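You operate a simulated robot arm through the tools that you are given. There is no shell and no other tool. Be economical: measure what you need, move in short steps, check, and stop when the job is done.

You run a simulated robot arm. Do the job below in one go: nothing can be reset, and whatever is moved stays where it is left.

## Task
Record the music: memory stick in, unmute purple, main fader up to four green lamps, record button in.
Fine: strip faders and gain knobs stay as they are.

Only the result counts: the job must be done as asked and must still hold three seconds after the hand-in. Knocking over, shifting, dropping, spilling or breaking anything else fails it.

## Robot
A 7-joint arm with a two-finger parallel gripper, fixed in place. Base frame: the origin is at the foot of the arm, x ahead of it, y to its left, z up. Units: m, rad, N and s.
Its first joint turns from -2.897 to 2.897 rad. Payload 4.4 kg.
The tool frame sits at the grasp point between the pads (the TCP): z along the fingers, y along the line on which they close. The tips reach 0.023 m beyond it. The gripper opens to 0.094 m. The fingers are 0.038 m wide and 0.01 m thick; the gripper's body (0.054 by 0.096 m) begins 0.039 m behind the TCP.
Orientation is that of the tool frame in the base frame, as a unit quaternion [x, y, z, w]. With the fingers straight down and closing along the base's y, the tool's x points along the base's -x, its y along +y and its z along -z.

## Interface
- The arm moves only by the tool step_arm. Its argument "steps" is a list of rows, each a list of 7 numbers: the shift along the base's x, y, z in units of 20 mm (1.0 is 20 mm), then the turn, a rotation vector about the base's x, y, z in units of 6 degrees (1.0 is 6 degrees), then the gripper command, from -1 (fully open) to 1 (shut), values between in proportion. In form: [[x, y, z, wx, wy, wz, grip], ...]. A call has 1 to 12 rows; each row shifts and turns the commanded pose from where the row before left it. A call with a number of a shift or a turn outside -1 to 1 is refused whole. Rows are played at 5 a second. More than 0.05 m and 0.15 rad between two rows, or a gripper value outside its range, and nothing of the call is played. Where a pose cannot be reached the arm comes as near as it can. A force on the tool above 40 N (or 10 N above the force at the start of the call, whichever is more), or a blocked arm, ends the call early, and 0.2 s more pass. The fingers move at their own pace (about 0.072 m/s each) and stop on an object; they squeeze with about 40 N. The grip force told is the motor's: it shows also when the fingers shut on nothing. Time passes only in rows, and 0.2 s behind the last, so rows that do not move let the fingers close. The reply holds the time, the measured pose of the TCP, the force on the tool along the base axes, the opening and the grip force, in the units named above and with some noise.
- Cameras (640 x 400 px; columns grow to the right, rows downward): "scene" is fixed at [0.2186, -0.4981, 1.356]; the picture's right is [0.71, -0.70, 0.00], its down [-0.34, -0.34, -0.88] and it looks along [0.62, 0.62, -0.48] (base axes); focal length 327 px, centre (320, 200). "wrist" rides on the gripper at [0.086, 0.016, -0.075] in the tool frame; the picture's right is [-0.18, 0.98, 0.00], its down [-0.58, -0.11, -0.81] and it looks along [-0.79, -0.15, 0.59] (tool axes); focal length 243 px, centre (320, 200). There is no depth. A picture from a camera that has moved, and an enlarged one, comes with that camera's place and axes in the base frame and with its lens.
- grab_frame(camera): a new picture of that camera. The clock stands still meanwhile.
- inspect(camera, box): a new picture of the part [left, top, right, bottom] of that camera's present view, enlarged. The clock stands still meanwhile.
- finish_job(): hands the job in; it is judged then, once.

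Go step by step. Nothing tells you positions but the pictures and the camera data: compare them with the known pose of the tool, close in by small moves and look again before you grip or let go. The budget is 120 turns and 64 pictures, counting those below and the enlarged ones. Unless the task says otherwise, let go and move clear before handing in, and close with one line.

The tools are called as name(argument=value, ...) on one line, values as JSON. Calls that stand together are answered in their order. step_arm: Moves the arm, as the interface text tells. Its arguments: {"type":"object","properties":{"steps":{"type":"array","items":{"type":"array","items":{"type":"number"}}}},"required":["steps"]} The other tools are called the same way: grab_frame (camera) takes a picture; inspect (camera, box) takes an enlarged picture of a part of a camera's view; finish_job () hands the job in.

At the start:

```text
clock: 0.0
eef_pos: [0.6824, 0.212, 1.0777]
tcp_rot: [0.0, 1.0, -0.001, 0.001]
force: [0.1, -0.4, -0.3]
grip_width: 0.0936
grasp_force: 0.0
```

scene: 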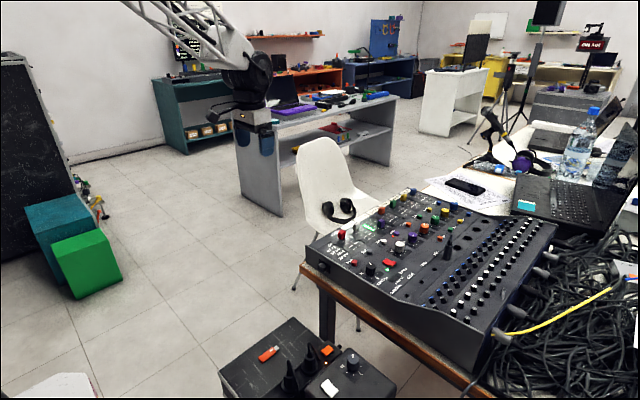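
wrist: 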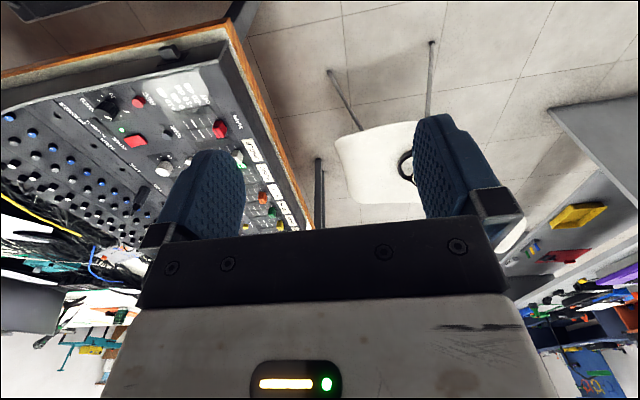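

I see a mixer on a table at right, and boxes at the bottom of the scene with a red stick-like thing. I'll enlarge the views.

inspect(camera="scene", box=[300, 180, 460, 280])

inspect(camera="scene", box=[400, 170, 560, 270])

inspect(camera="scene", box=[210, 300, 400, 400])

inspect(camera="wrist", box=[0, 40, 320, 240])

inspect(camera="scene", box=[300, 230, 500, 355])

```text
4.00 times, centred on (380, 230) of scene
camera zoom: at [0.2186, -0.4981, 1.356], right [0.71, -0.7, 0.0], down [-0.34, -0.34, -0.88], along [0.62, 0.62, -0.48], focal length 1309 px, centre (80, 80)
```

zoom: 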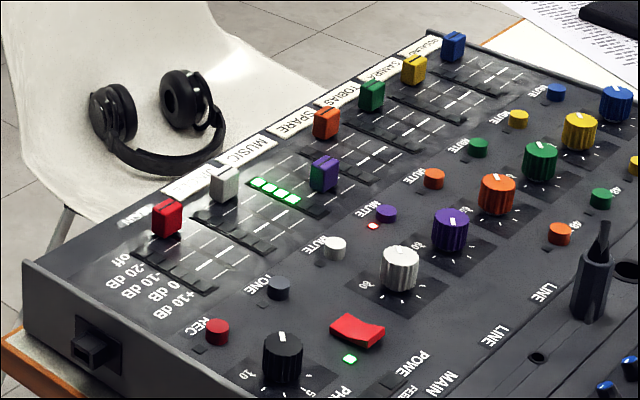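

```text
4.00 times, centred on (480, 220) of scene
camera zoom: at [0.2186, -0.4981, 1.356], right [0.71, -0.7, 0.0], down [-0.34, -0.34, -0.88], along [0.62, 0.62, -0.48], focal length 1309 px, centre (-320, 120)
```

zoom: 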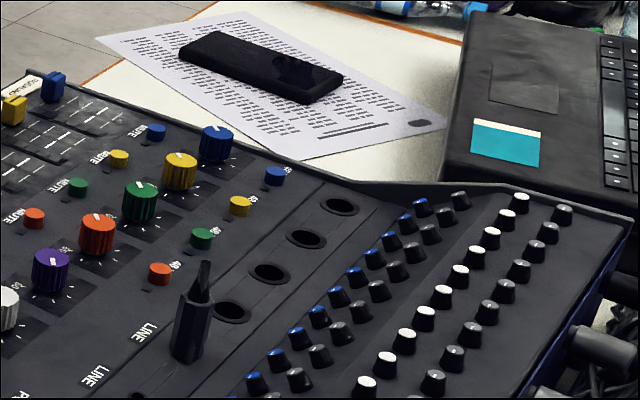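

```text
3.37 times, centred on (305, 350) of scene
camera zoom: at [0.2186, -0.4981, 1.356], right [0.71, -0.7, 0.0], down [-0.34, -0.34, -0.88], along [0.62, 0.62, -0.48], focal length 1102 px, centre (370, -305)
```

zoom: 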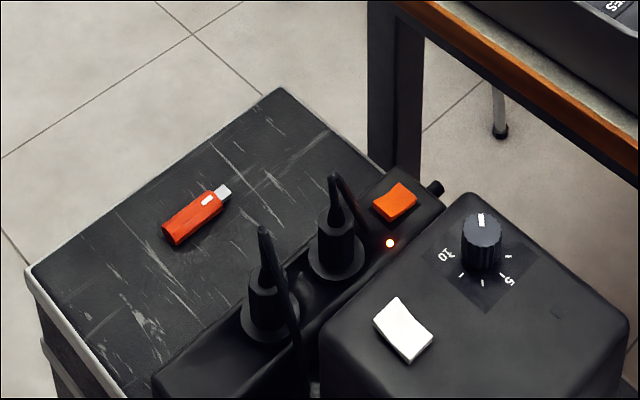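

```text
2.00 times, centred on (160, 140) of wrist
camera zoom: at [0.5975, 0.227, 1.1528], right [0.18, 0.98, 0.0], down [0.58, -0.11, 0.81], along [0.79, -0.15, -0.59], focal length 485 px, centre (640, 320)
```

zoom: 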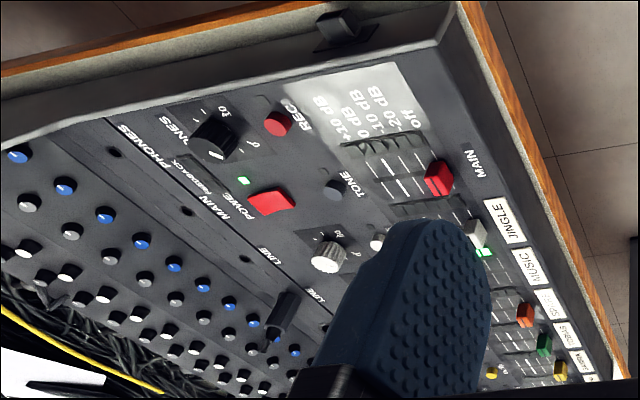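

```text
3.20 times, centred on (400, 292) of scene
camera zoom: at [0.2186, -0.4981, 1.356], right [0.71, -0.7, 0.0], down [-0.34, -0.34, -0.88], along [0.62, 0.62, -0.48], focal length 1047 px, centre (64, -96)
```

zoom: 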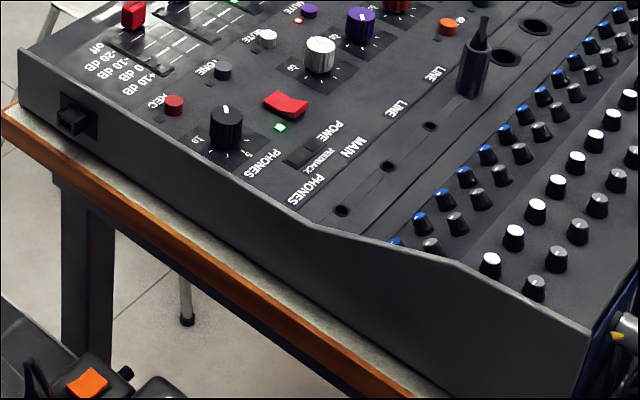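

The mixer top is about z=0.80. The red main fader is near (0.82, 0.01), REC near (0.76, -0.085), and the purple mute near (0.95, -0.09). The stick is near (0.51, -0.02, 0.57) and a socket sticks out of the mixer's front face near (0.71, -0.015, 0.773). I'm moving back so the wrist camera can see the socket.

step_arm(steps=[[-0.83, -0.96, -0.58, 0, 0, 0, -1], [-0.83, -0.96, -0.58, 0, 0, 0, -1], [-0.83, -0.96, -0.58, 0, 0, 0, -1], [-0.83, -0.96, -0.58, 0, 0, 0, -1], [-0.83, -0.96, -0.58, 0, 0, 0, -1], [-0.83, -0.96, -0.58, 0, 0, 0, -1], [-0.83, -0.96, -0.58, 0, 0, 0, -1], [-0.83, -0.96, -0.58, 0, 0, 0, -1], [-0.83, -0.96, -0.58, 0, 0, 0, -1], [-0.83, -0.96, -0.58, 0, 0, 0, -1], [-0.83, -0.96, -0.58, 0, 0, 0, -1]])

grab_frame(camera="wrist")

```text
clock: 2.4
eef_pos: [0.4998, 0.0004, 0.9463]
tcp_rot: [0.001, 1.0, 0.0, 0.0]
force: [-0.5, 0.8, 0.9]
grip_width: 0.0938
grasp_force: 0.0
```

```text
56 pictures are left
camera wrist: at [0.4149, 0.0149, 1.023], right [0.18, 0.98, 0.0], down [0.58, -0.11, 0.81], along [0.79, -0.15, -0.59], focal length 243 px, centre (320, 200)
```

wrist: 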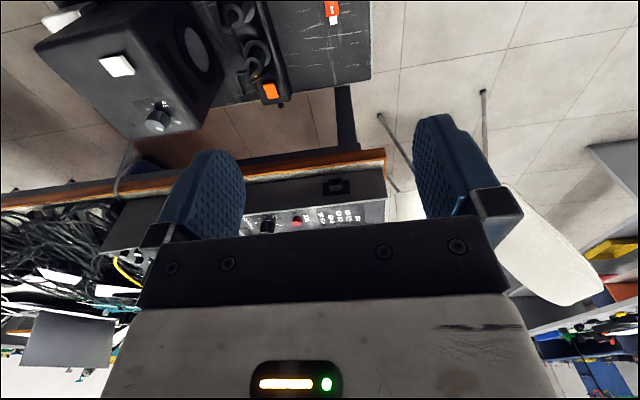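

inspect(camera="wrist", box=[240, 130, 400, 230])

inspect(camera="scene", box=[300, 240, 364, 280])

inspect(camera="wrist", box=[220, 0, 380, 100])

```text
4.00 times, centred on (320, 180) of wrist
camera zoom: at [0.4149, 0.0149, 1.023], right [0.18, 0.98, 0.0], down [0.58, -0.11, 0.81], along [0.79, -0.15, -0.59], focal length 970 px, centre (320, 280)
```

zoom: 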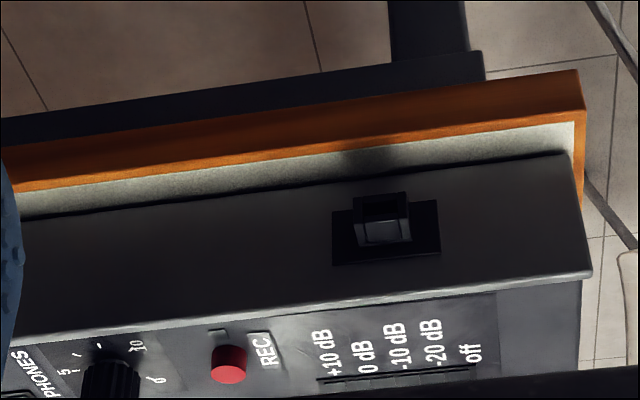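

```text
10.00 times, centred on (332, 260) of scene
camera zoom: at [0.2186, -0.4981, 1.356], right [0.71, -0.7, 0.0], down [-0.34, -0.34, -0.88], along [0.62, 0.62, -0.48], focal length 3272 px, centre (200, -400)
```

zoom: 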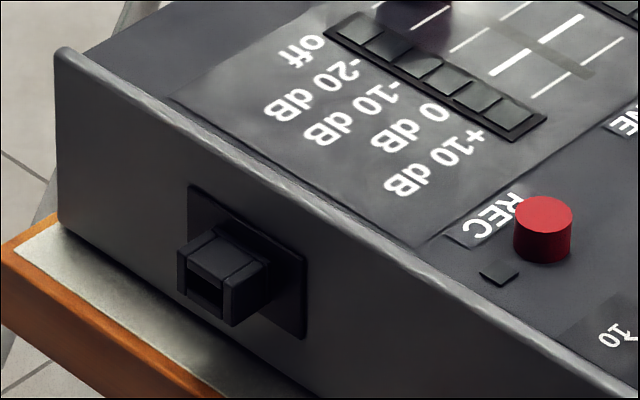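

```text
4.00 times, centred on (300, 50) of wrist
camera zoom: at [0.4149, 0.0149, 1.023], right [0.18, 0.98, 0.0], down [0.58, -0.11, 0.81], along [0.79, -0.15, -0.59], focal length 970 px, centre (400, 800)
```

zoom: 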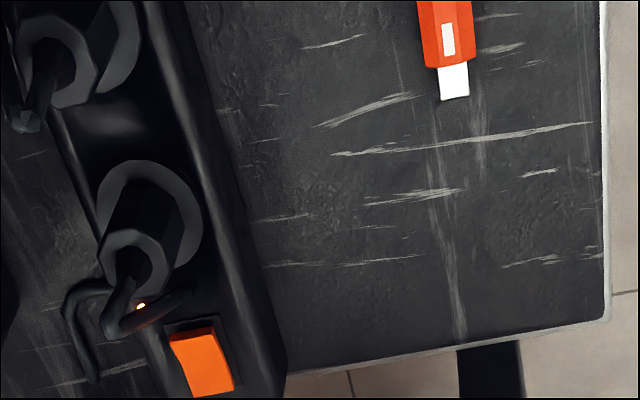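

The stick lies from about (0.50, 0.004) to its tip at (0.557, 0.009), with the connector facing +x. The socket opens toward -x at about (0.70, -0.015, 0.773). I'm descending above the stick with the gripper half open.

step_arm(steps=[[0.09, 0.03, -1, 0, 0, 0, -0.06], [0.09, 0.03, -1, 0, 0, 0, -0.06], [0.09, 0.03, -1, 0, 0, 0, -0.06], [0.09, 0.03, -1, 0, 0, 0, -0.06], [0.09, 0.03, -1, 0, 0, 0, -0.06], [0.09, 0.03, -1, 0, 0, 0, -0.06], [0.09, 0.03, -1, 0, 0, 0, -0.06], [0.09, 0.03, -1, 0, 0, 0, -0.06], [0.09, 0.03, -1, 0, 0, 0, -0.06], [0.09, 0.03, -1, 0, 0, 0, -0.06], [0.09, 0.03, -1, 0, 0, 0, -0.06], [0.09, 0.03, -1, 0, 0, 0, -0.06]])

inspect(camera="wrist", box=[200, 30, 440, 180])

```text
clock: 5.0
eef_pos: [0.5237, 0.0073, 0.7104]
tcp_rot: [0.0, 1.0, 0.001, 0.0]
force: [-0.4, 0.5, -0.3]
grip_width: 0.0499
grasp_force: 0.1
```

```text
2.67 times, centred on (320, 105) of wrist
camera zoom: at [0.4377, 0.0231, 0.7861], right [0.18, 0.98, 0.0], down [0.58, -0.11, 0.81], along [0.79, -0.15, -0.59], focal length 647 px, centre (320, 453)
```

zoom: 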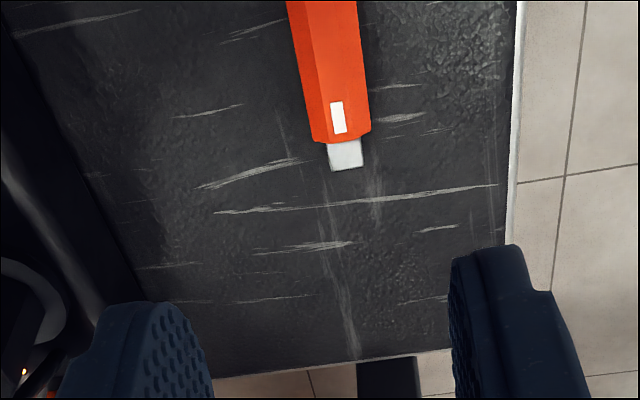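

The stick runs along x at y≈0.009, with the body from about x=0.50 to 0.553. I'm descending around it.

step_arm(steps=[[-0.15, 0.1, -1, 0, 0, 0, -0.06], [0, 0, -1, 0, 0, 0, -0.06], [0, 0, -1, 0, 0, 0, -0.06], [0, 0, -1, 0, 0, 0, -0.06], [0, 0, -1, 0, 0, 0, -0.06], [0, 0, -0.7, 0, 0, 0, -0.06], [0, 0, 0, 0, 0, 0, -0.06]])

grab_frame(camera="wrist")

inspect(camera="scene", box=[220, 290, 380, 390])

```text
clock: 6.6
eef_pos: [0.5205, 0.0097, 0.5964]
tcp_rot: [0.0, 1.0, 0.0, -0.001]
force: [-0.2, -0.2, -0.6]
grip_width: 0.0501
grasp_force: 0.0
```

```text
51 pictures are left
camera wrist: at [0.4346, 0.0254, 0.6716], right [0.18, 0.98, 0.0], down [0.58, -0.11, 0.81], along [0.79, -0.15, -0.59], focal length 243 px, centre (320, 200)
```

wrist: 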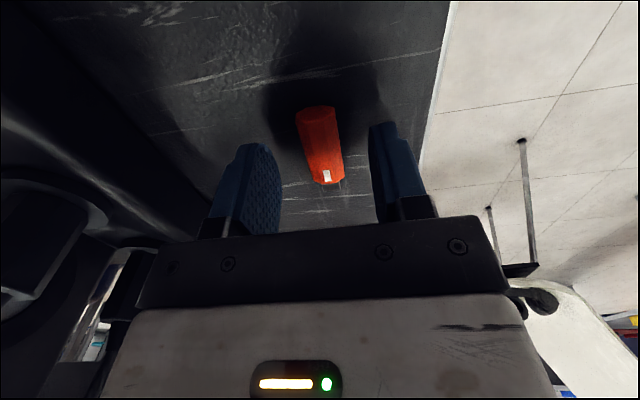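

```text
4.00 times, centred on (300, 340) of scene
camera zoom: at [0.2186, -0.4981, 1.356], right [0.71, -0.7, 0.0], down [-0.34, -0.34, -0.88], along [0.62, 0.62, -0.48], focal length 1309 px, centre (400, -360)
```

zoom: 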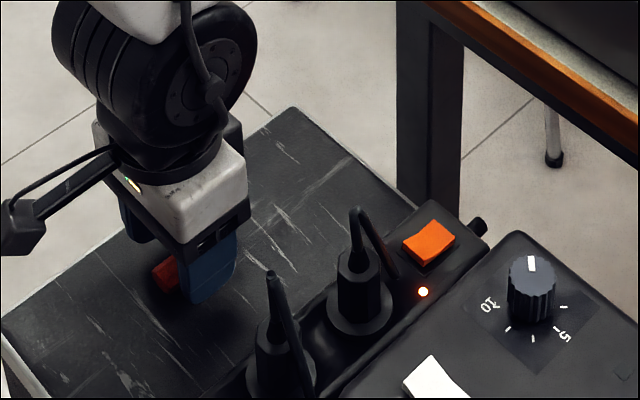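

The stick is centred between the fingers. I'm lowering slightly with force watched, then closing.

step_arm(steps=[[0, 0, -0.25, 0, 0, 0, -0.06], [0, 0, -0.25, 0, 0, 0, -0.06], [0, 0, 0, 0, 0, 0, -0.06]])

step_arm(steps=[[0, 0, 0, 0, 0, 0, 0.4], [0, 0, 0, 0, 0, 0, 0.7], [0, 0, 0, 0, 0, 0, 1], [0, 0, 0, 0, 0, 0, 1]])

inspect(camera="wrist", box=[240, 80, 400, 220])

```text
clock: 7.4
eef_pos: [0.5194, 0.0104, 0.5877]
tcp_rot: [0.0, 1.0, 0.0, 0.001]
force: [0.3, 0.0, 0.2]
grip_width: 0.0497
grasp_force: 0.0
```

```text
clock: 8.4
eef_pos: [0.5199, 0.0105, 0.587]
tcp_rot: [0.001, 1.0, -0.001, 0.0]
force: [-0.2, -0.4, 0.0]
grip_width: 0.0182
grasp_force: 40.2
```

```text
2.86 times, centred on (320, 150) of wrist
camera zoom: at [0.4338, 0.0259, 0.6621], right [0.18, 0.98, 0.0], down [0.58, -0.11, 0.81], along [0.79, -0.15, -0.59], focal length 693 px, centre (320, 343)
```

zoom: 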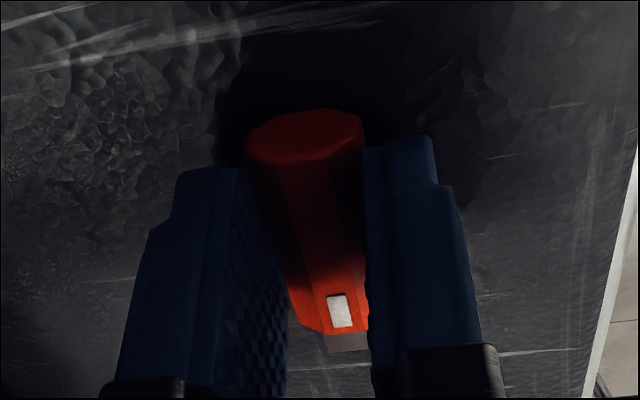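

The stick is gripped (width 0.018). I'm lifting and bringing it in front of the socket at a standoff.

step_arm(steps=[[0, 0, 1, 0, 0, 0, 1], [0, 0, 1, 0, 0, 0, 1], [0, 0, 1, 0, 0, 0, 1], [0, 0, 1, 0, 0, 0, 1], [0, -0.1, 1, 0, 0, 0, 1], [0, -0.2, 1, 0, 0, 0, 1], [0, -0.2, 1, 0, 0, 0, 1], [0.5, -0.2, 1, 0, 0, 0, 1], [1, -0.2, 1, 0, 0, 0, 1], [1, -0.2, 1, 0, 0, 0, 1], [1, -0.16, 0.5, 0, 0, 0, 1], [0, 0, 0, 0, 0, 0, 1]])

inspect(camera="wrist", box=[240, 80, 400, 220])

inspect(camera="scene", box=[240, 220, 368, 300])

```text
clock: 11.0
eef_pos: [0.5893, -0.0169, 0.7952]
tcp_rot: [0.0, 1.0, 0.0, 0.0]
force: [-0.8, 0.6, -0.5]
grip_width: 0.0182
grasp_force: 40.6
```

```text
2.86 times, centred on (320, 150) of wrist
camera zoom: at [0.5039, -0.0008, 0.8706], right [0.18, 0.98, 0.0], down [0.58, -0.11, 0.81], along [0.79, -0.15, -0.59], focal length 693 px, centre (320, 343)
```

zoom: 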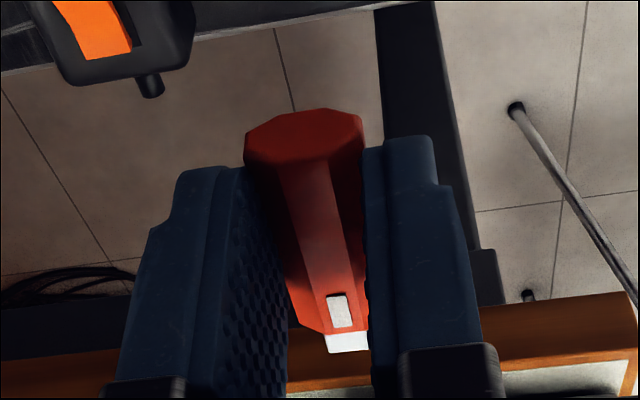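

```text
5.00 times, centred on (304, 260) of scene
camera zoom: at [0.2186, -0.4981, 1.356], right [0.71, -0.7, 0.0], down [-0.34, -0.34, -0.88], along [0.62, 0.62, -0.48], focal length 1636 px, centre (400, -100)
```

zoom: 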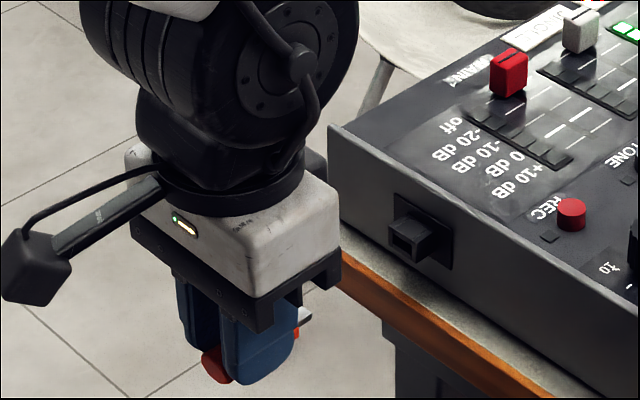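

The stick is held level, pointing +x. I'm zooming in on the tip and the mouth together for a relative measurement.

inspect(camera="scene", box=[276, 255, 340, 295])

inspect(camera="wrist", box=[290, 170, 370, 220])

```text
10.00 times, centred on (308, 275) of scene
camera zoom: at [0.2186, -0.4981, 1.356], right [0.71, -0.7, 0.0], down [-0.34, -0.34, -0.88], along [0.62, 0.62, -0.48], focal length 3272 px, centre (440, -550)
```

zoom: 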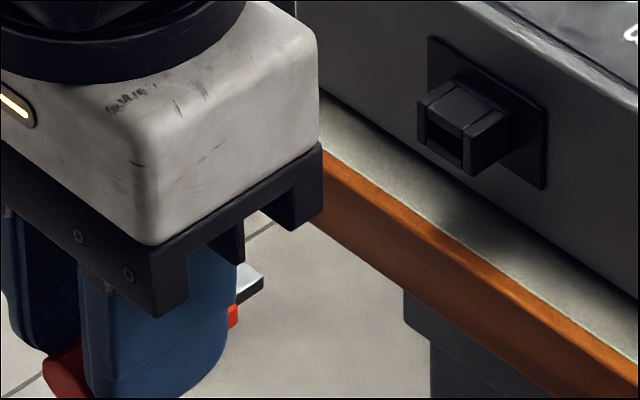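

```text
8.00 times, centred on (330, 195) of wrist
camera zoom: at [0.5039, -0.0008, 0.8706], right [0.18, 0.98, 0.0], down [0.58, -0.11, 0.81], along [0.79, -0.15, -0.59], focal length 1941 px, centre (240, 240)
```

zoom: 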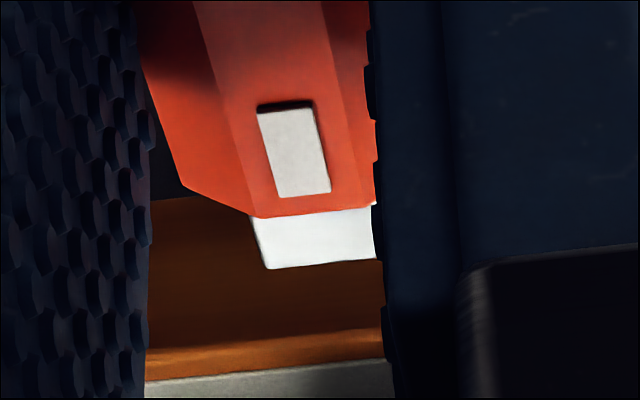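

The tip is at about (0.629, -0.017, 0.772) and the mouth at about (0.70, -0.015, 0.772), so they nearly line up. I'll move closer and compare again.

step_arm(steps=[[0.6, 0, 0, 0, 0, 0, 1], [0.6, 0, 0, 0, 0, 0, 1], [0.6, 0, 0, 0, 0, 0, 1], [0.6, 0, 0, 0, 0, 0, 1], [0, 0, 0, 0, 0, 0, 1]])

inspect(camera="scene", box=[292, 250, 356, 290])

inspect(camera="wrist", box=[290, 170, 370, 220])

```text
clock: 12.2
eef_pos: [0.6377, -0.0148, 0.7953]
tcp_rot: [0.0, 1.0, 0.0, 0.0]
force: [0.4, 0.8, -0.2]
grip_width: 0.0181
grasp_force: 40.1
```

```text
10.00 times, centred on (324, 270) of scene
camera zoom: at [0.2186, -0.4981, 1.356], right [0.71, -0.7, 0.0], down [-0.34, -0.34, -0.88], along [0.62, 0.62, -0.48], focal length 3272 px, centre (280, -500)
```

zoom: 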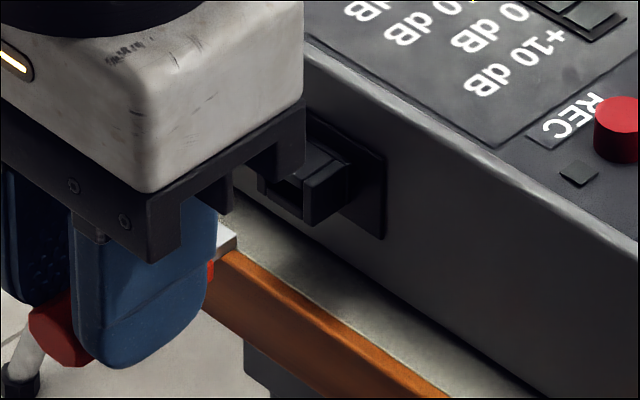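

```text
8.00 times, centred on (330, 195) of wrist
camera zoom: at [0.552, 0.0002, 0.8703], right [0.18, 0.98, 0.0], down [0.58, -0.11, 0.81], along [0.79, -0.15, -0.59], focal length 1941 px, centre (240, 240)
```

zoom: 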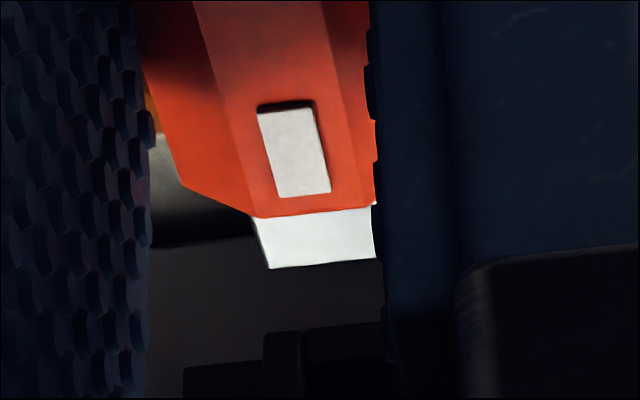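

The tip is aligned with the mouth to about 1–2 mm in both cameras, with a gap of about 23 mm. I'm pushing in slowly.

step_arm(steps=[[0.3, 0, 0, 0, 0, 0, 1], [0.3, 0, 0, 0, 0, 0, 1], [0.3, 0, 0, 0, 0, 0, 1], [0.2, 0, 0, 0, 0, 0, 1], [0.2, 0, 0, 0, 0, 0, 1]])

inspect(camera="scene", box=[292, 250, 356, 290])

inspect(camera="wrist", box=[290, 170, 370, 220])

```text
clock: 13.4
eef_pos: [0.663, -0.0145, 0.7955]
tcp_rot: [0.0, 1.0, 0.0, 0.001]
force: [0.6, 0.8, -0.8]
grip_width: 0.0182
grasp_force: 39.7
```

```text
10.00 times, centred on (324, 270) of scene
camera zoom: at [0.2186, -0.4981, 1.356], right [0.71, -0.7, 0.0], down [-0.34, -0.34, -0.88], along [0.62, 0.62, -0.48], focal length 3272 px, centre (280, -500)
```

zoom: 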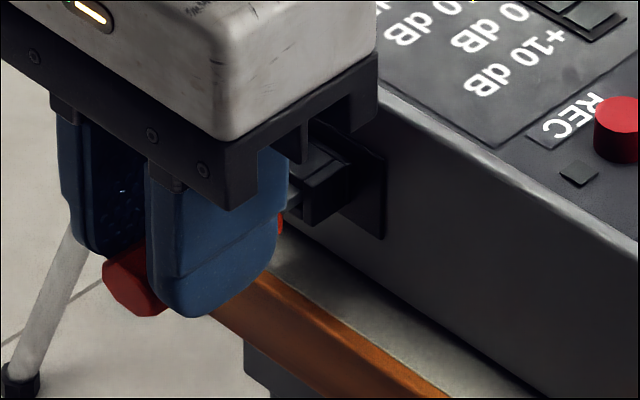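

```text
8.00 times, centred on (330, 195) of wrist
camera zoom: at [0.5774, 0.0004, 0.8707], right [0.18, 0.98, 0.0], down [0.58, -0.11, 0.81], along [0.79, -0.15, -0.59], focal length 1941 px, centre (240, 240)
```

zoom: 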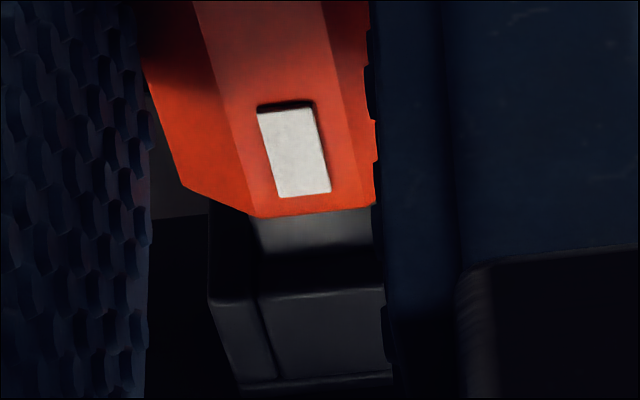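

The tip is inside the mouth with no contact force. Pushing on in small steps.

step_arm(steps=[[0.15, 0, 0, 0, 0, 0, 1], [0.15, 0, 0, 0, 0, 0, 1], [0.15, 0, 0, 0, 0, 0, 1]])

inspect(camera="wrist", box=[290, 170, 370, 220])

```text
clock: 14.2
eef_pos: [0.6725, -0.0159, 0.7951]
tcp_rot: [-0.001, 1.0, -0.001, 0.0]
force: [-5.8, 4.5, 0.2]
grip_width: 0.0183
grasp_force: 39.7
```

```text
8.00 times, centred on (330, 195) of wrist
camera zoom: at [0.5864, -0.0002, 0.8704], right [0.18, 0.98, 0.0], down [0.58, -0.11, 0.81], along [0.79, -0.15, -0.59], focal length 1941 px, centre (240, 240)
```

zoom: 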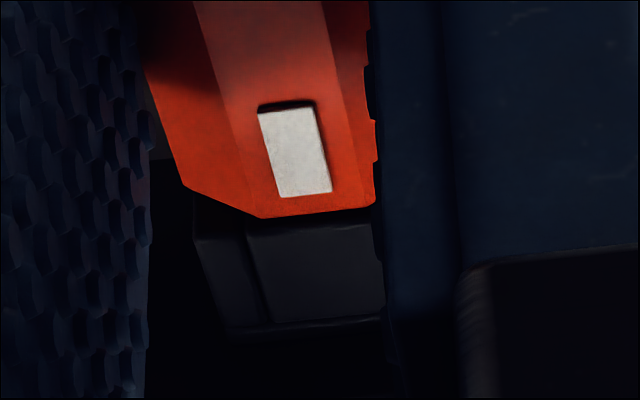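

There's contact, with a sideways force of +4.5 N in y. I'll ease over 1 mm to +y and push on.

step_arm(steps=[[0, 0.05, 0, 0, 0, 0, 1], [0.1, 0, 0, 0, 0, 0, 1], [0.1, 0, 0, 0, 0, 0, 1]])

inspect(camera="wrist", box=[290, 170, 370, 220])

```text
clock: 15.0
eef_pos: [0.6747, -0.0146, 0.7933]
tcp_rot: [0.0, 1.0, 0.0, -0.002]
force: [-31.1, 0.5, -0.4]
grip_width: 0.0184
grasp_force: 40.2
```

```text
8.00 times, centred on (330, 195) of wrist
camera zoom: at [0.5892, 0.0005, 0.87], right [0.18, 0.98, 0.0], down [0.58, -0.11, 0.8], along [0.79, -0.15, -0.59], focal length 1941 px, centre (240, 240)
```

zoom: 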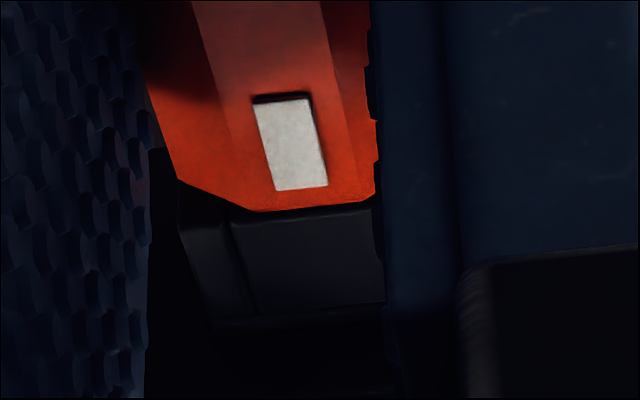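

The force is now -31 N along x, so the stick is either seated or jammed. Checking from the side.

inspect(camera="scene", box=[308, 255, 340, 275])

```text
16.00 times, centred on (324, 265) of scene
camera zoom: at [0.2186, -0.4981, 1.356], right [0.71, -0.7, 0.0], down [-0.34, -0.34, -0.88], along [0.62, 0.62, -0.48], focal length 5235 px, centre (256, -840)
```

zoom: 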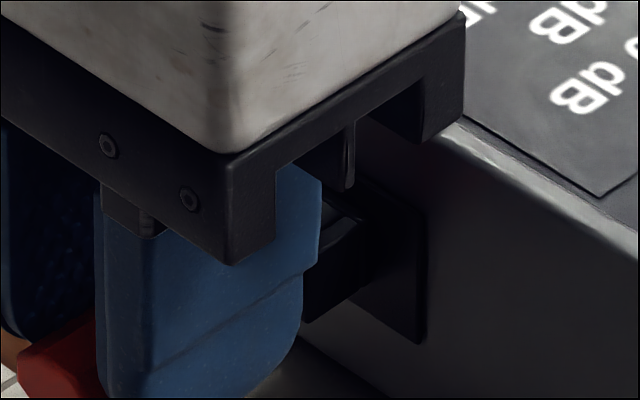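

The body front is flush with the mouth, so the stick looks seated. I'm opening gently, lifting clear and looking.

step_arm(steps=[[0, 0, 0, 0, 0, 0, 0.3], [0, 0, 0, 0, 0, 0, 0.0], [0, 0, 0, 0, 0, 0, -0.06], [-0.3, 0, 0, 0, 0, 0, -0.06], [-0.3, 0, 0.3, 0, 0, 0, -0.06], [-0.5, 0, 1, 0, 0, 0, -0.06], [-0.5, 0, 1, 0, 0, 0, -0.06], [-1, 0, 1, 0, 0, 0, -0.06], [-1, 0, 1, 0, 0, 0, -0.06]])

inspect(camera="wrist", box=[240, 120, 400, 220])

inspect(camera="scene", box=[292, 245, 356, 285])

```text
clock: 17.0
eef_pos: [0.6041, -0.0138, 0.8814]
tcp_rot: [0.0, 1.0, -0.001, 0.0]
force: [-0.7, 1.1, -0.7]
grip_width: 0.0497
grasp_force: 0.1
```

```text
4.00 times, centred on (320, 170) of wrist
camera zoom: at [0.5183, 0.0013, 0.9569], right [0.18, 0.98, 0.0], down [0.58, -0.11, 0.81], along [0.79, -0.15, -0.59], focal length 970 px, centre (320, 320)
```

zoom: 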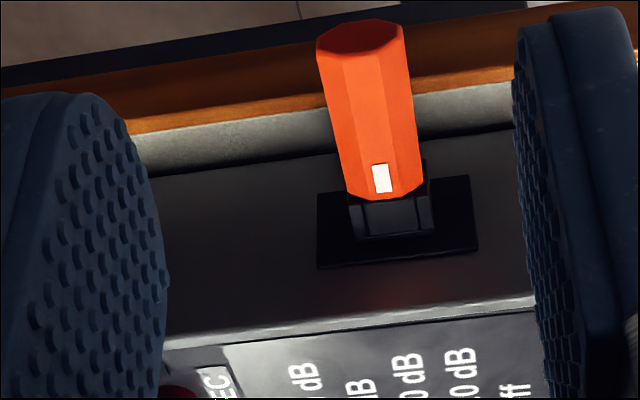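

```text
10.00 times, centred on (324, 265) of scene
camera zoom: at [0.2186, -0.4981, 1.356], right [0.71, -0.7, 0.0], down [-0.34, -0.34, -0.88], along [0.62, 0.62, -0.48], focal length 3272 px, centre (280, -450)
```

zoom: 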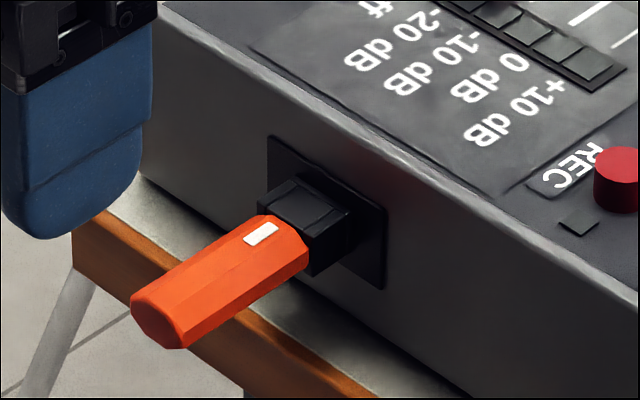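

The stick is in. Next is the purple mute button, at roughly (0.94, -0.09, 0.81). I'm moving above the panel to look with the wrist camera.

step_arm(steps=[[0, 0, 1, 0, 0, 0, -0.06], [0.5, -0.2, 1, 0, 0, 0, -0.06], [1, -0.4, 0.5, 0, 0, 0, -0.06], [1, -0.4, 0, 0, 0, 0, -0.06], [1, -0.4, 0, 0, 0, 0, -0.06], [1, -0.4, 0, 0, 0, 0, -0.06], [1, -0.4, 0, 0, 0, 0, -0.06], [1, -0.4, 0, 0, 0, 0, -0.06], [1, -0.4, 0, 0, 0, 0, -0.06], [1, -0.4, 0, 0, 0, 0, -0.06], [1, -0.4, 0, 0, 0, 0, -0.06], [1, 0, 0, 0, 0, 0, -0.06]])

grab_frame(camera="wrist")

```text
clock: 19.6
eef_pos: [0.8142, -0.0928, 0.9309]
tcp_rot: [0.0, 1.0, 0.0, 0.0]
force: [-0.1, 0.2, -1.3]
grip_width: 0.0499
grasp_force: 0.0
```

```text
35 pictures are left
camera wrist: at [0.7283, -0.0768, 1.0063], right [0.18, 0.98, 0.0], down [0.58, -0.11, 0.81], along [0.79, -0.15, -0.59], focal length 243 px, centre (320, 200)
```

wrist: 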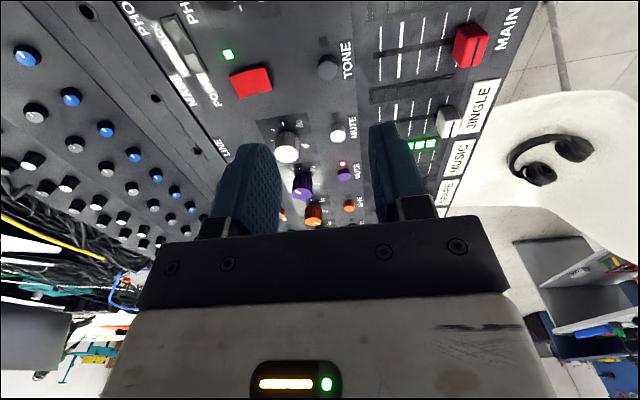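

The purple mute button triangulates to about (0.943, -0.088, 0.81). I'm closing the fingers and moving above it.

step_arm(steps=[[0.92, 0.03, 0, 0, 0, 0, 1], [0.92, 0.03, 0, 0, 0, 0, 1], [0.92, 0.03, 0, 0, 0, 0, 1], [0.92, 0.03, 0, 0, 0, 0, 1], [0.92, 0.03, 0, 0, 0, 0, 1], [0.92, 0.03, -0.5, 0, 0, 0, 1], [0.92, 0.03, -1, 0, 0, 0, 1], [0, 0, -1, 0, 0, 0, 1], [0, 0, -1, 0, 0, 0, 1], [0, 0, 0, 0, 0, 0, 1]])

grab_frame(camera="wrist")

inspect(camera="scene", box=[352, 200, 432, 250])

```text
clock: 21.8
eef_pos: [0.9436, -0.0866, 0.861]
tcp_rot: [0.0, 1.0, 0.0, 0.0]
force: [0.1, -0.7, -0.2]
grip_width: 0.0
grasp_force: 40.3
```

```text
34 pictures are left
camera wrist: at [0.8567, -0.0699, 0.9359], right [0.18, 0.98, 0.0], down [0.58, -0.11, 0.81], along [0.79, -0.15, -0.59], focal length 243 px, centre (320, 200)
```

wrist: 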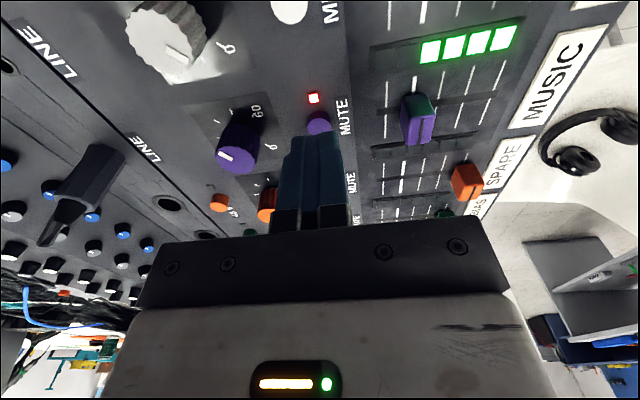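

```text
8.00 times, centred on (392, 225) of scene
camera zoom: at [0.2186, -0.4981, 1.356], right [0.71, -0.7, 0.0], down [-0.34, -0.34, -0.88], along [0.62, 0.62, -0.48], focal length 2617 px, centre (-256, 0)
```

zoom: 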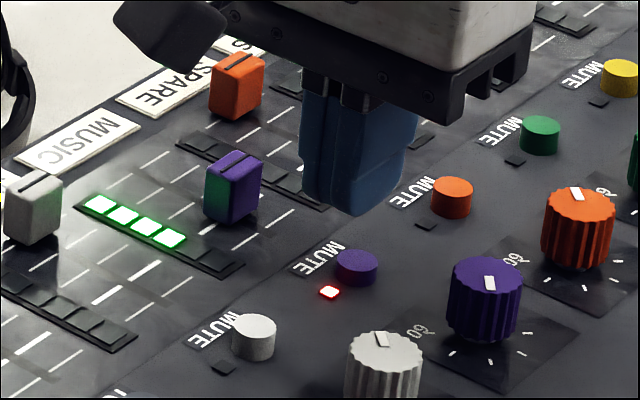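

The mute cap sits lower than its neighbours (latched in, lamp red), and the finger is above it. I'm pressing down gently.

step_arm(steps=[[0, -0.05, -0.6, 0, 0, 0, 1], [0, 0, -0.5, 0, 0, 0, 1], [0, 0, -0.15, 0, 0, 0, 1], [0, 0, -0.1, 0, 0, 0, 1]])

inspect(camera="scene", box=[352, 200, 432, 250])

```text
clock: 22.8
eef_pos: [0.9433, -0.0886, 0.835]
tcp_rot: [0.0, 1.0, -0.001, 0.0]
force: [0.2, -0.1, 0.4]
grip_width: 0.0
grasp_force: 39.6
```

```text
8.00 times, centred on (392, 225) of scene
camera zoom: at [0.2186, -0.4981, 1.356], right [0.71, -0.7, 0.0], down [-0.34, -0.34, -0.88], along [0.62, 0.62, -0.48], focal length 2617 px, centre (-256, 0)
```

zoom: 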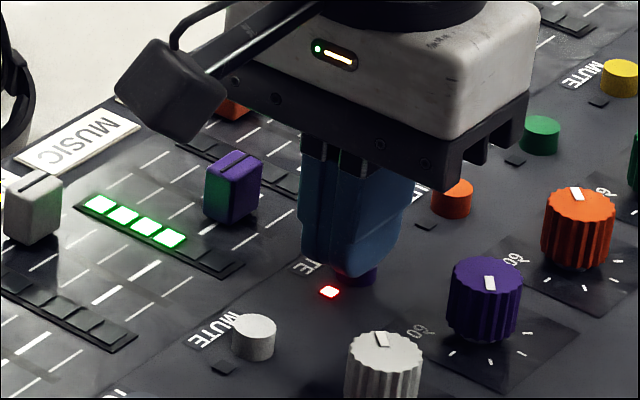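

step_arm(steps=[[0, 0, -0.1, 0, 0, 0, 1], [0, 0, -0.1, 0, 0, 0, 1], [0, 0, -0.1, 0, 0, 0, 1]])

```text
clock: 23.6
eef_pos: [0.9436, -0.088, 0.8286]
tcp_rot: [0.0, 1.0, 0.0, -0.001]
force: [-1.7, -0.1, 2.1]
grip_width: 0.0
grasp_force: 40.3
```

The finger has touched the button. Pressing a little deeper, then lifting.

step_arm(steps=[[0, 0, -0.1, 0, 0, 0, 1], [0, 0, -0.1, 0, 0, 0, 1]])

inspect(camera="scene", box=[352, 200, 432, 250])

```text
clock: 24.2
eef_pos: [0.9438, -0.0874, 0.8269]
tcp_rot: [-0.001, 1.0, 0.0, 0.0]
force: [0.1, 3.7, 17.6]
grip_width: 0.0002
grasp_force: 39.6
```

```text
8.00 times, centred on (392, 225) of scene
camera zoom: at [0.2186, -0.4981, 1.356], right [0.71, -0.7, 0.0], down [-0.34, -0.34, -0.88], along [0.62, 0.62, -0.48], focal length 2617 px, centre (-256, 0)
```

zoom: 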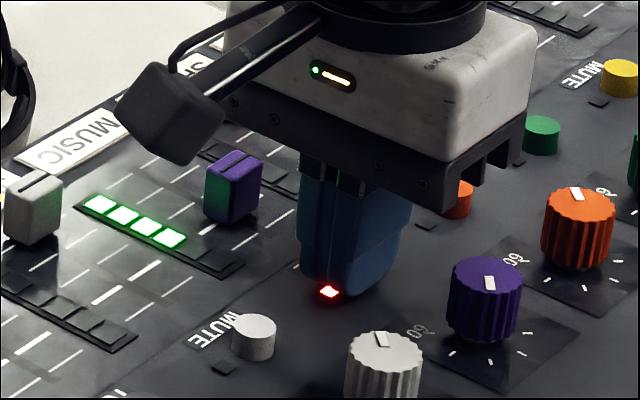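

step_arm(steps=[[0, 0, 0.3, 0, 0, 0, 1], [0, 0, 0.7, 0, 0, 0, 1], [0, 0, 1, 0, 0, 0, 1]])

inspect(camera="scene", box=[320, 200, 432, 270])

```text
clock: 25.0
eef_pos: [0.9421, -0.0877, 0.8646]
tcp_rot: [0.0, 1.0, 0.001, -0.001]
force: [0.3, -0.5, -0.5]
grip_width: 0.0
grasp_force: 40.1
```

```text
5.71 times, centred on (376, 235) of scene
camera zoom: at [0.2186, -0.4981, 1.356], right [0.71, -0.7, 0.0], down [-0.34, -0.34, -0.88], along [0.62, 0.62, -0.48], focal length 1870 px, centre (0, 0)
```

zoom: 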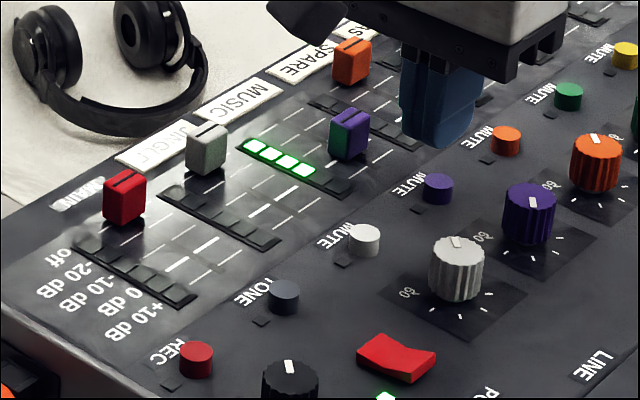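

Unmuted: the lamp is off and the cap is up. Next is the red main fader cap, at about (0.818, 0.014, top about 0.825). I'm moving above it.

step_arm(steps=[[0, 0, 1, 0, 0, 0, 1], [0, 0, 1, 0, 0, 0, 1], [-0.4, 0.4, 1, 0, 0, 0, 0.255], [-1, 0.8, 0, 0, 0, 0, 0.255], [-1, 0.8, 0, 0, 0, 0, 0.255], [-1, 0.8, 0, 0, 0, 0, 0.255], [-1, 0.8, 0, 0, 0, 0, 0.255], [-1, 0.8, 0, 0, 0, 0, 0.255], [-0.8, 0.7, -1, 0, 0, 0, 0.255], [0, 0, -0.5, 0, 0, 0, 0.255], [0, 0, 0, 0, 0, 0, 0.255]])

grab_frame(camera="wrist")

inspect(camera="scene", box=[304, 200, 384, 250])

```text
clock: 27.4
eef_pos: [0.8199, 0.0155, 0.8951]
tcp_rot: [0.0, 1.0, 0.0, -0.001]
force: [-0.3, -0.7, 0.5]
grip_width: 0.0351
grasp_force: 0.0
```

```text
29 pictures are left
camera wrist: at [0.7338, 0.0306, 0.9701], right [0.18, 0.98, 0.0], down [0.58, -0.11, 0.81], along [0.79, -0.15, -0.59], focal length 243 px, centre (320, 200)
```

wrist: 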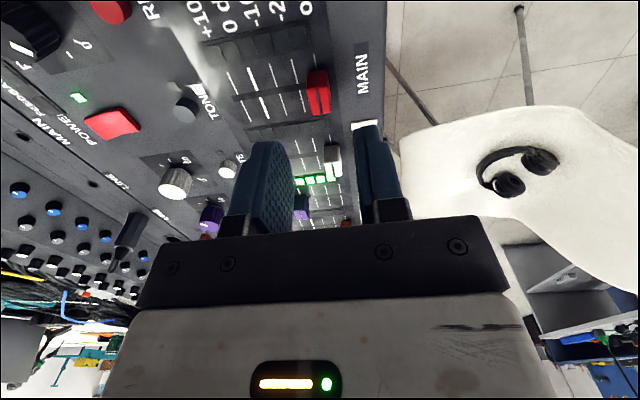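

```text
8.00 times, centred on (344, 225) of scene
camera zoom: at [0.2186, -0.4981, 1.356], right [0.71, -0.7, 0.0], down [-0.34, -0.34, -0.88], along [0.62, 0.62, -0.48], focal length 2617 px, centre (128, 0)
```

zoom: 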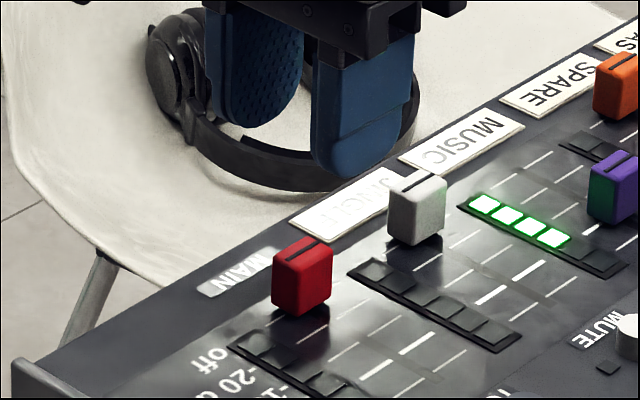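

The cap is at (0.8187, 0.0127). I'm descending around it and then closing.

step_arm(steps=[[0, -0.12, -1, 0, 0, 0, 0.255], [0, 0, -1, 0, 0, 0, 0.255], [0, 0, -0.8, 0, 0, 0, 0.255], [0, 0, -0.35, 0, 0, 0, 0.255], [0, 0, 0, 0, 0, 0, 0.255]])

inspect(camera="scene", box=[304, 200, 384, 250])

```text
clock: 28.6
eef_pos: [0.8187, 0.0113, 0.8321]
tcp_rot: [0.0, 1.0, 0.0, -0.001]
force: [-0.3, -0.3, -0.2]
grip_width: 0.0348
grasp_force: 0.0
```

```text
8.00 times, centred on (344, 225) of scene
camera zoom: at [0.2186, -0.4981, 1.356], right [0.71, -0.7, 0.0], down [-0.34, -0.34, -0.88], along [0.62, 0.62, -0.48], focal length 2617 px, centre (128, 0)
```

zoom: 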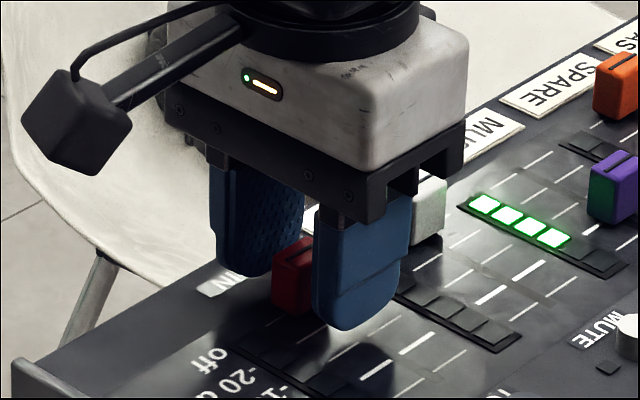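

The fingers straddle the cap. Closing.

step_arm(steps=[[0, 0, 0, 0, 0, 0, 0.5], [0, 0, 0, 0, 0, 0, 0.75], [0, 0, 0, 0, 0, 0, 1], [0, 0, 0, 0, 0, 0, 1]])

step_arm(steps=[[0, -0.25, 0, 0, 0, 0, 1], [0, -0.25, 0, 0, 0, 0, 1], [0, -0.25, 0, 0, 0, 0, 1], [0, -0.25, 0, 0, 0, 0, 1]])

inspect(camera="scene", box=[304, 210, 384, 260])

```text
clock: 29.6
eef_pos: [0.8196, 0.0129, 0.8317]
tcp_rot: [0.0, 1.0, 0.001, 0.0]
force: [1.3, 0.6, -1.6]
grip_width: 0.0126
grasp_force: 45.3
```

```text
clock: 30.6
eef_pos: [0.8201, -0.0076, 0.8321]
tcp_rot: [-0.001, 1.0, 0.0, 0.002]
force: [6.2, 1.9, 13.3]
grip_width: 0.0126
grasp_force: 45.6
```

```text
8.00 times, centred on (344, 235) of scene
camera zoom: at [0.2186, -0.4981, 1.356], right [0.71, -0.7, 0.0], down [-0.34, -0.34, -0.88], along [0.62, 0.62, -0.48], focal length 2617 px, centre (128, -80)
```

zoom: 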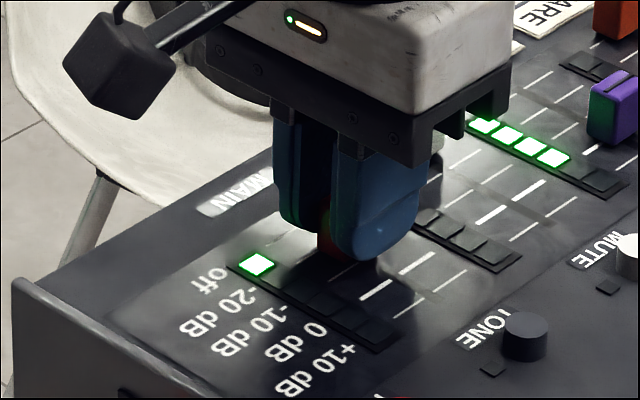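

One main lamp is lit. I'll keep sliding in short steps, rising a touch to relieve the vertical force.

step_arm(steps=[[-0.02, 0, 0.05, 0, 0, 0, 1], [0, -0.25, 0, 0, 0, 0, 1], [0, -0.25, 0, 0, 0, 0, 1]])

inspect(camera="scene", box=[304, 210, 384, 260])

```text
clock: 31.4
eef_pos: [0.8191, -0.0182, 0.8323]
tcp_rot: [0.0, 1.0, 0.001, -0.001]
force: [28.5, 0.6, -13.5]
grip_width: 0.0128
grasp_force: 44.4
```

```text
8.00 times, centred on (344, 235) of scene
camera zoom: at [0.2186, -0.4981, 1.356], right [0.71, -0.7, 0.0], down [-0.34, -0.34, -0.88], along [0.62, 0.62, -0.48], focal length 2617 px, centre (128, -80)
```

zoom: 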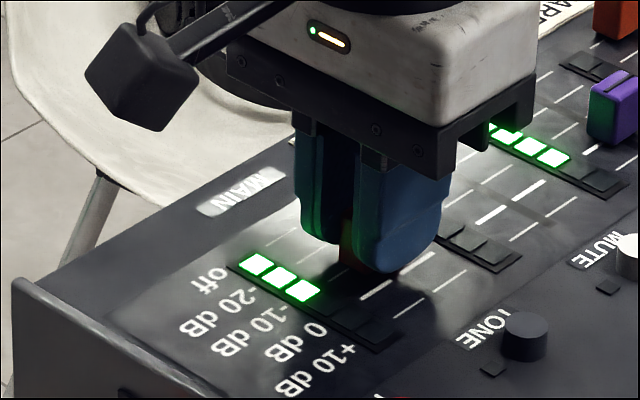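

Three lamps are lit. A side force in x has built up from slot alignment, so I'll shift +x slightly, lower a hair and advance about 3 mm.

step_arm(steps=[[0.06, 0, -0.025, 0, 0, 0, 1], [0.02, -0.15, 0, 0, 0, 0, 1], [0, 0, 0, 0, 0, 0, 1]])

inspect(camera="scene", box=[304, 210, 384, 260])

```text
clock: 32.2
eef_pos: [0.8189, -0.0208, 0.8329]
tcp_rot: [0.0, 1.0, 0.0, -0.001]
force: [-29.7, -0.6, 16.4]
grip_width: 0.0128
grasp_force: 44.8
```

```text
8.00 times, centred on (344, 235) of scene
camera zoom: at [0.2186, -0.4981, 1.356], right [0.71, -0.7, 0.0], down [-0.34, -0.34, -0.88], along [0.62, 0.62, -0.48], focal length 2617 px, centre (128, -80)
```

zoom: 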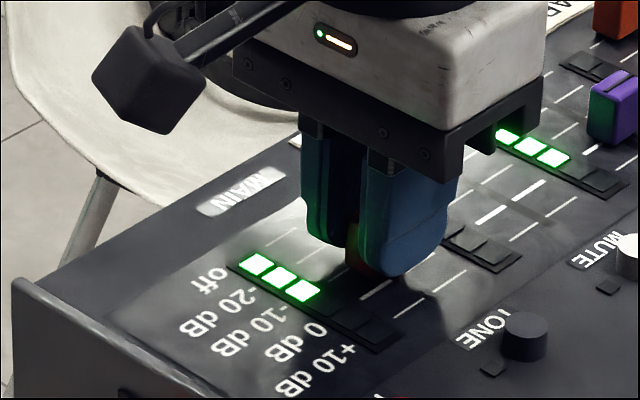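

Still three lamps. I'll undo half of the correction and advance another 3 mm.

step_arm(steps=[[-0.04, 0, 0.014, 0, 0, 0, 1], [0, -0.15, 0, 0, 0, 0, 1], [0, 0, 0, 0, 0, 0, 1]])

inspect(camera="scene", box=[304, 210, 384, 260])

```text
clock: 33.0
eef_pos: [0.8191, -0.0246, 0.8338]
tcp_rot: [0.0, 1.0, 0.0, 0.0]
force: [-4.5, 1.0, -6.3]
grip_width: 0.0128
grasp_force: 44.9
```

```text
8.00 times, centred on (344, 235) of scene
camera zoom: at [0.2186, -0.4981, 1.356], right [0.71, -0.7, 0.0], down [-0.34, -0.34, -0.88], along [0.62, 0.62, -0.48], focal length 2617 px, centre (128, -80)
```

zoom: 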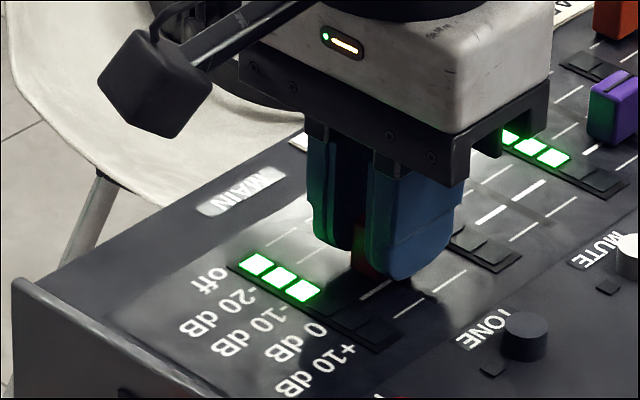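

step_arm(steps=[[0, -0.15, 0, 0, 0, 0, 1], [0, 0, 0, 0, 0, 0, 1]])

inspect(camera="scene", box=[304, 210, 384, 260])

```text
clock: 33.6
eef_pos: [0.8198, -0.0274, 0.833]
tcp_rot: [0.0, 1.0, 0.001, 0.0]
force: [14.0, -0.3, -24.1]
grip_width: 0.0126
grasp_force: 44.9
```

```text
8.00 times, centred on (344, 235) of scene
camera zoom: at [0.2186, -0.4981, 1.356], right [0.71, -0.7, 0.0], down [-0.34, -0.34, -0.88], along [0.62, 0.62, -0.48], focal length 2617 px, centre (128, -80)
```

zoom: 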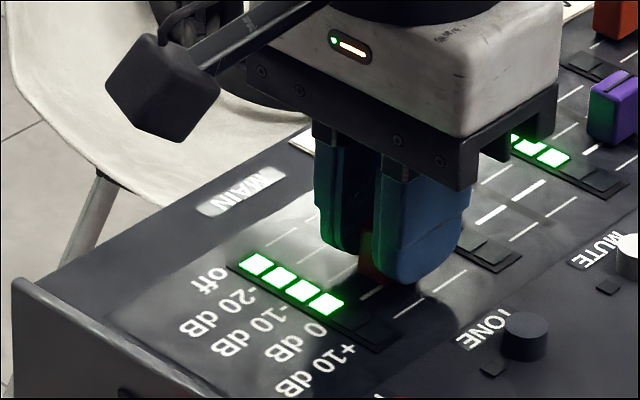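

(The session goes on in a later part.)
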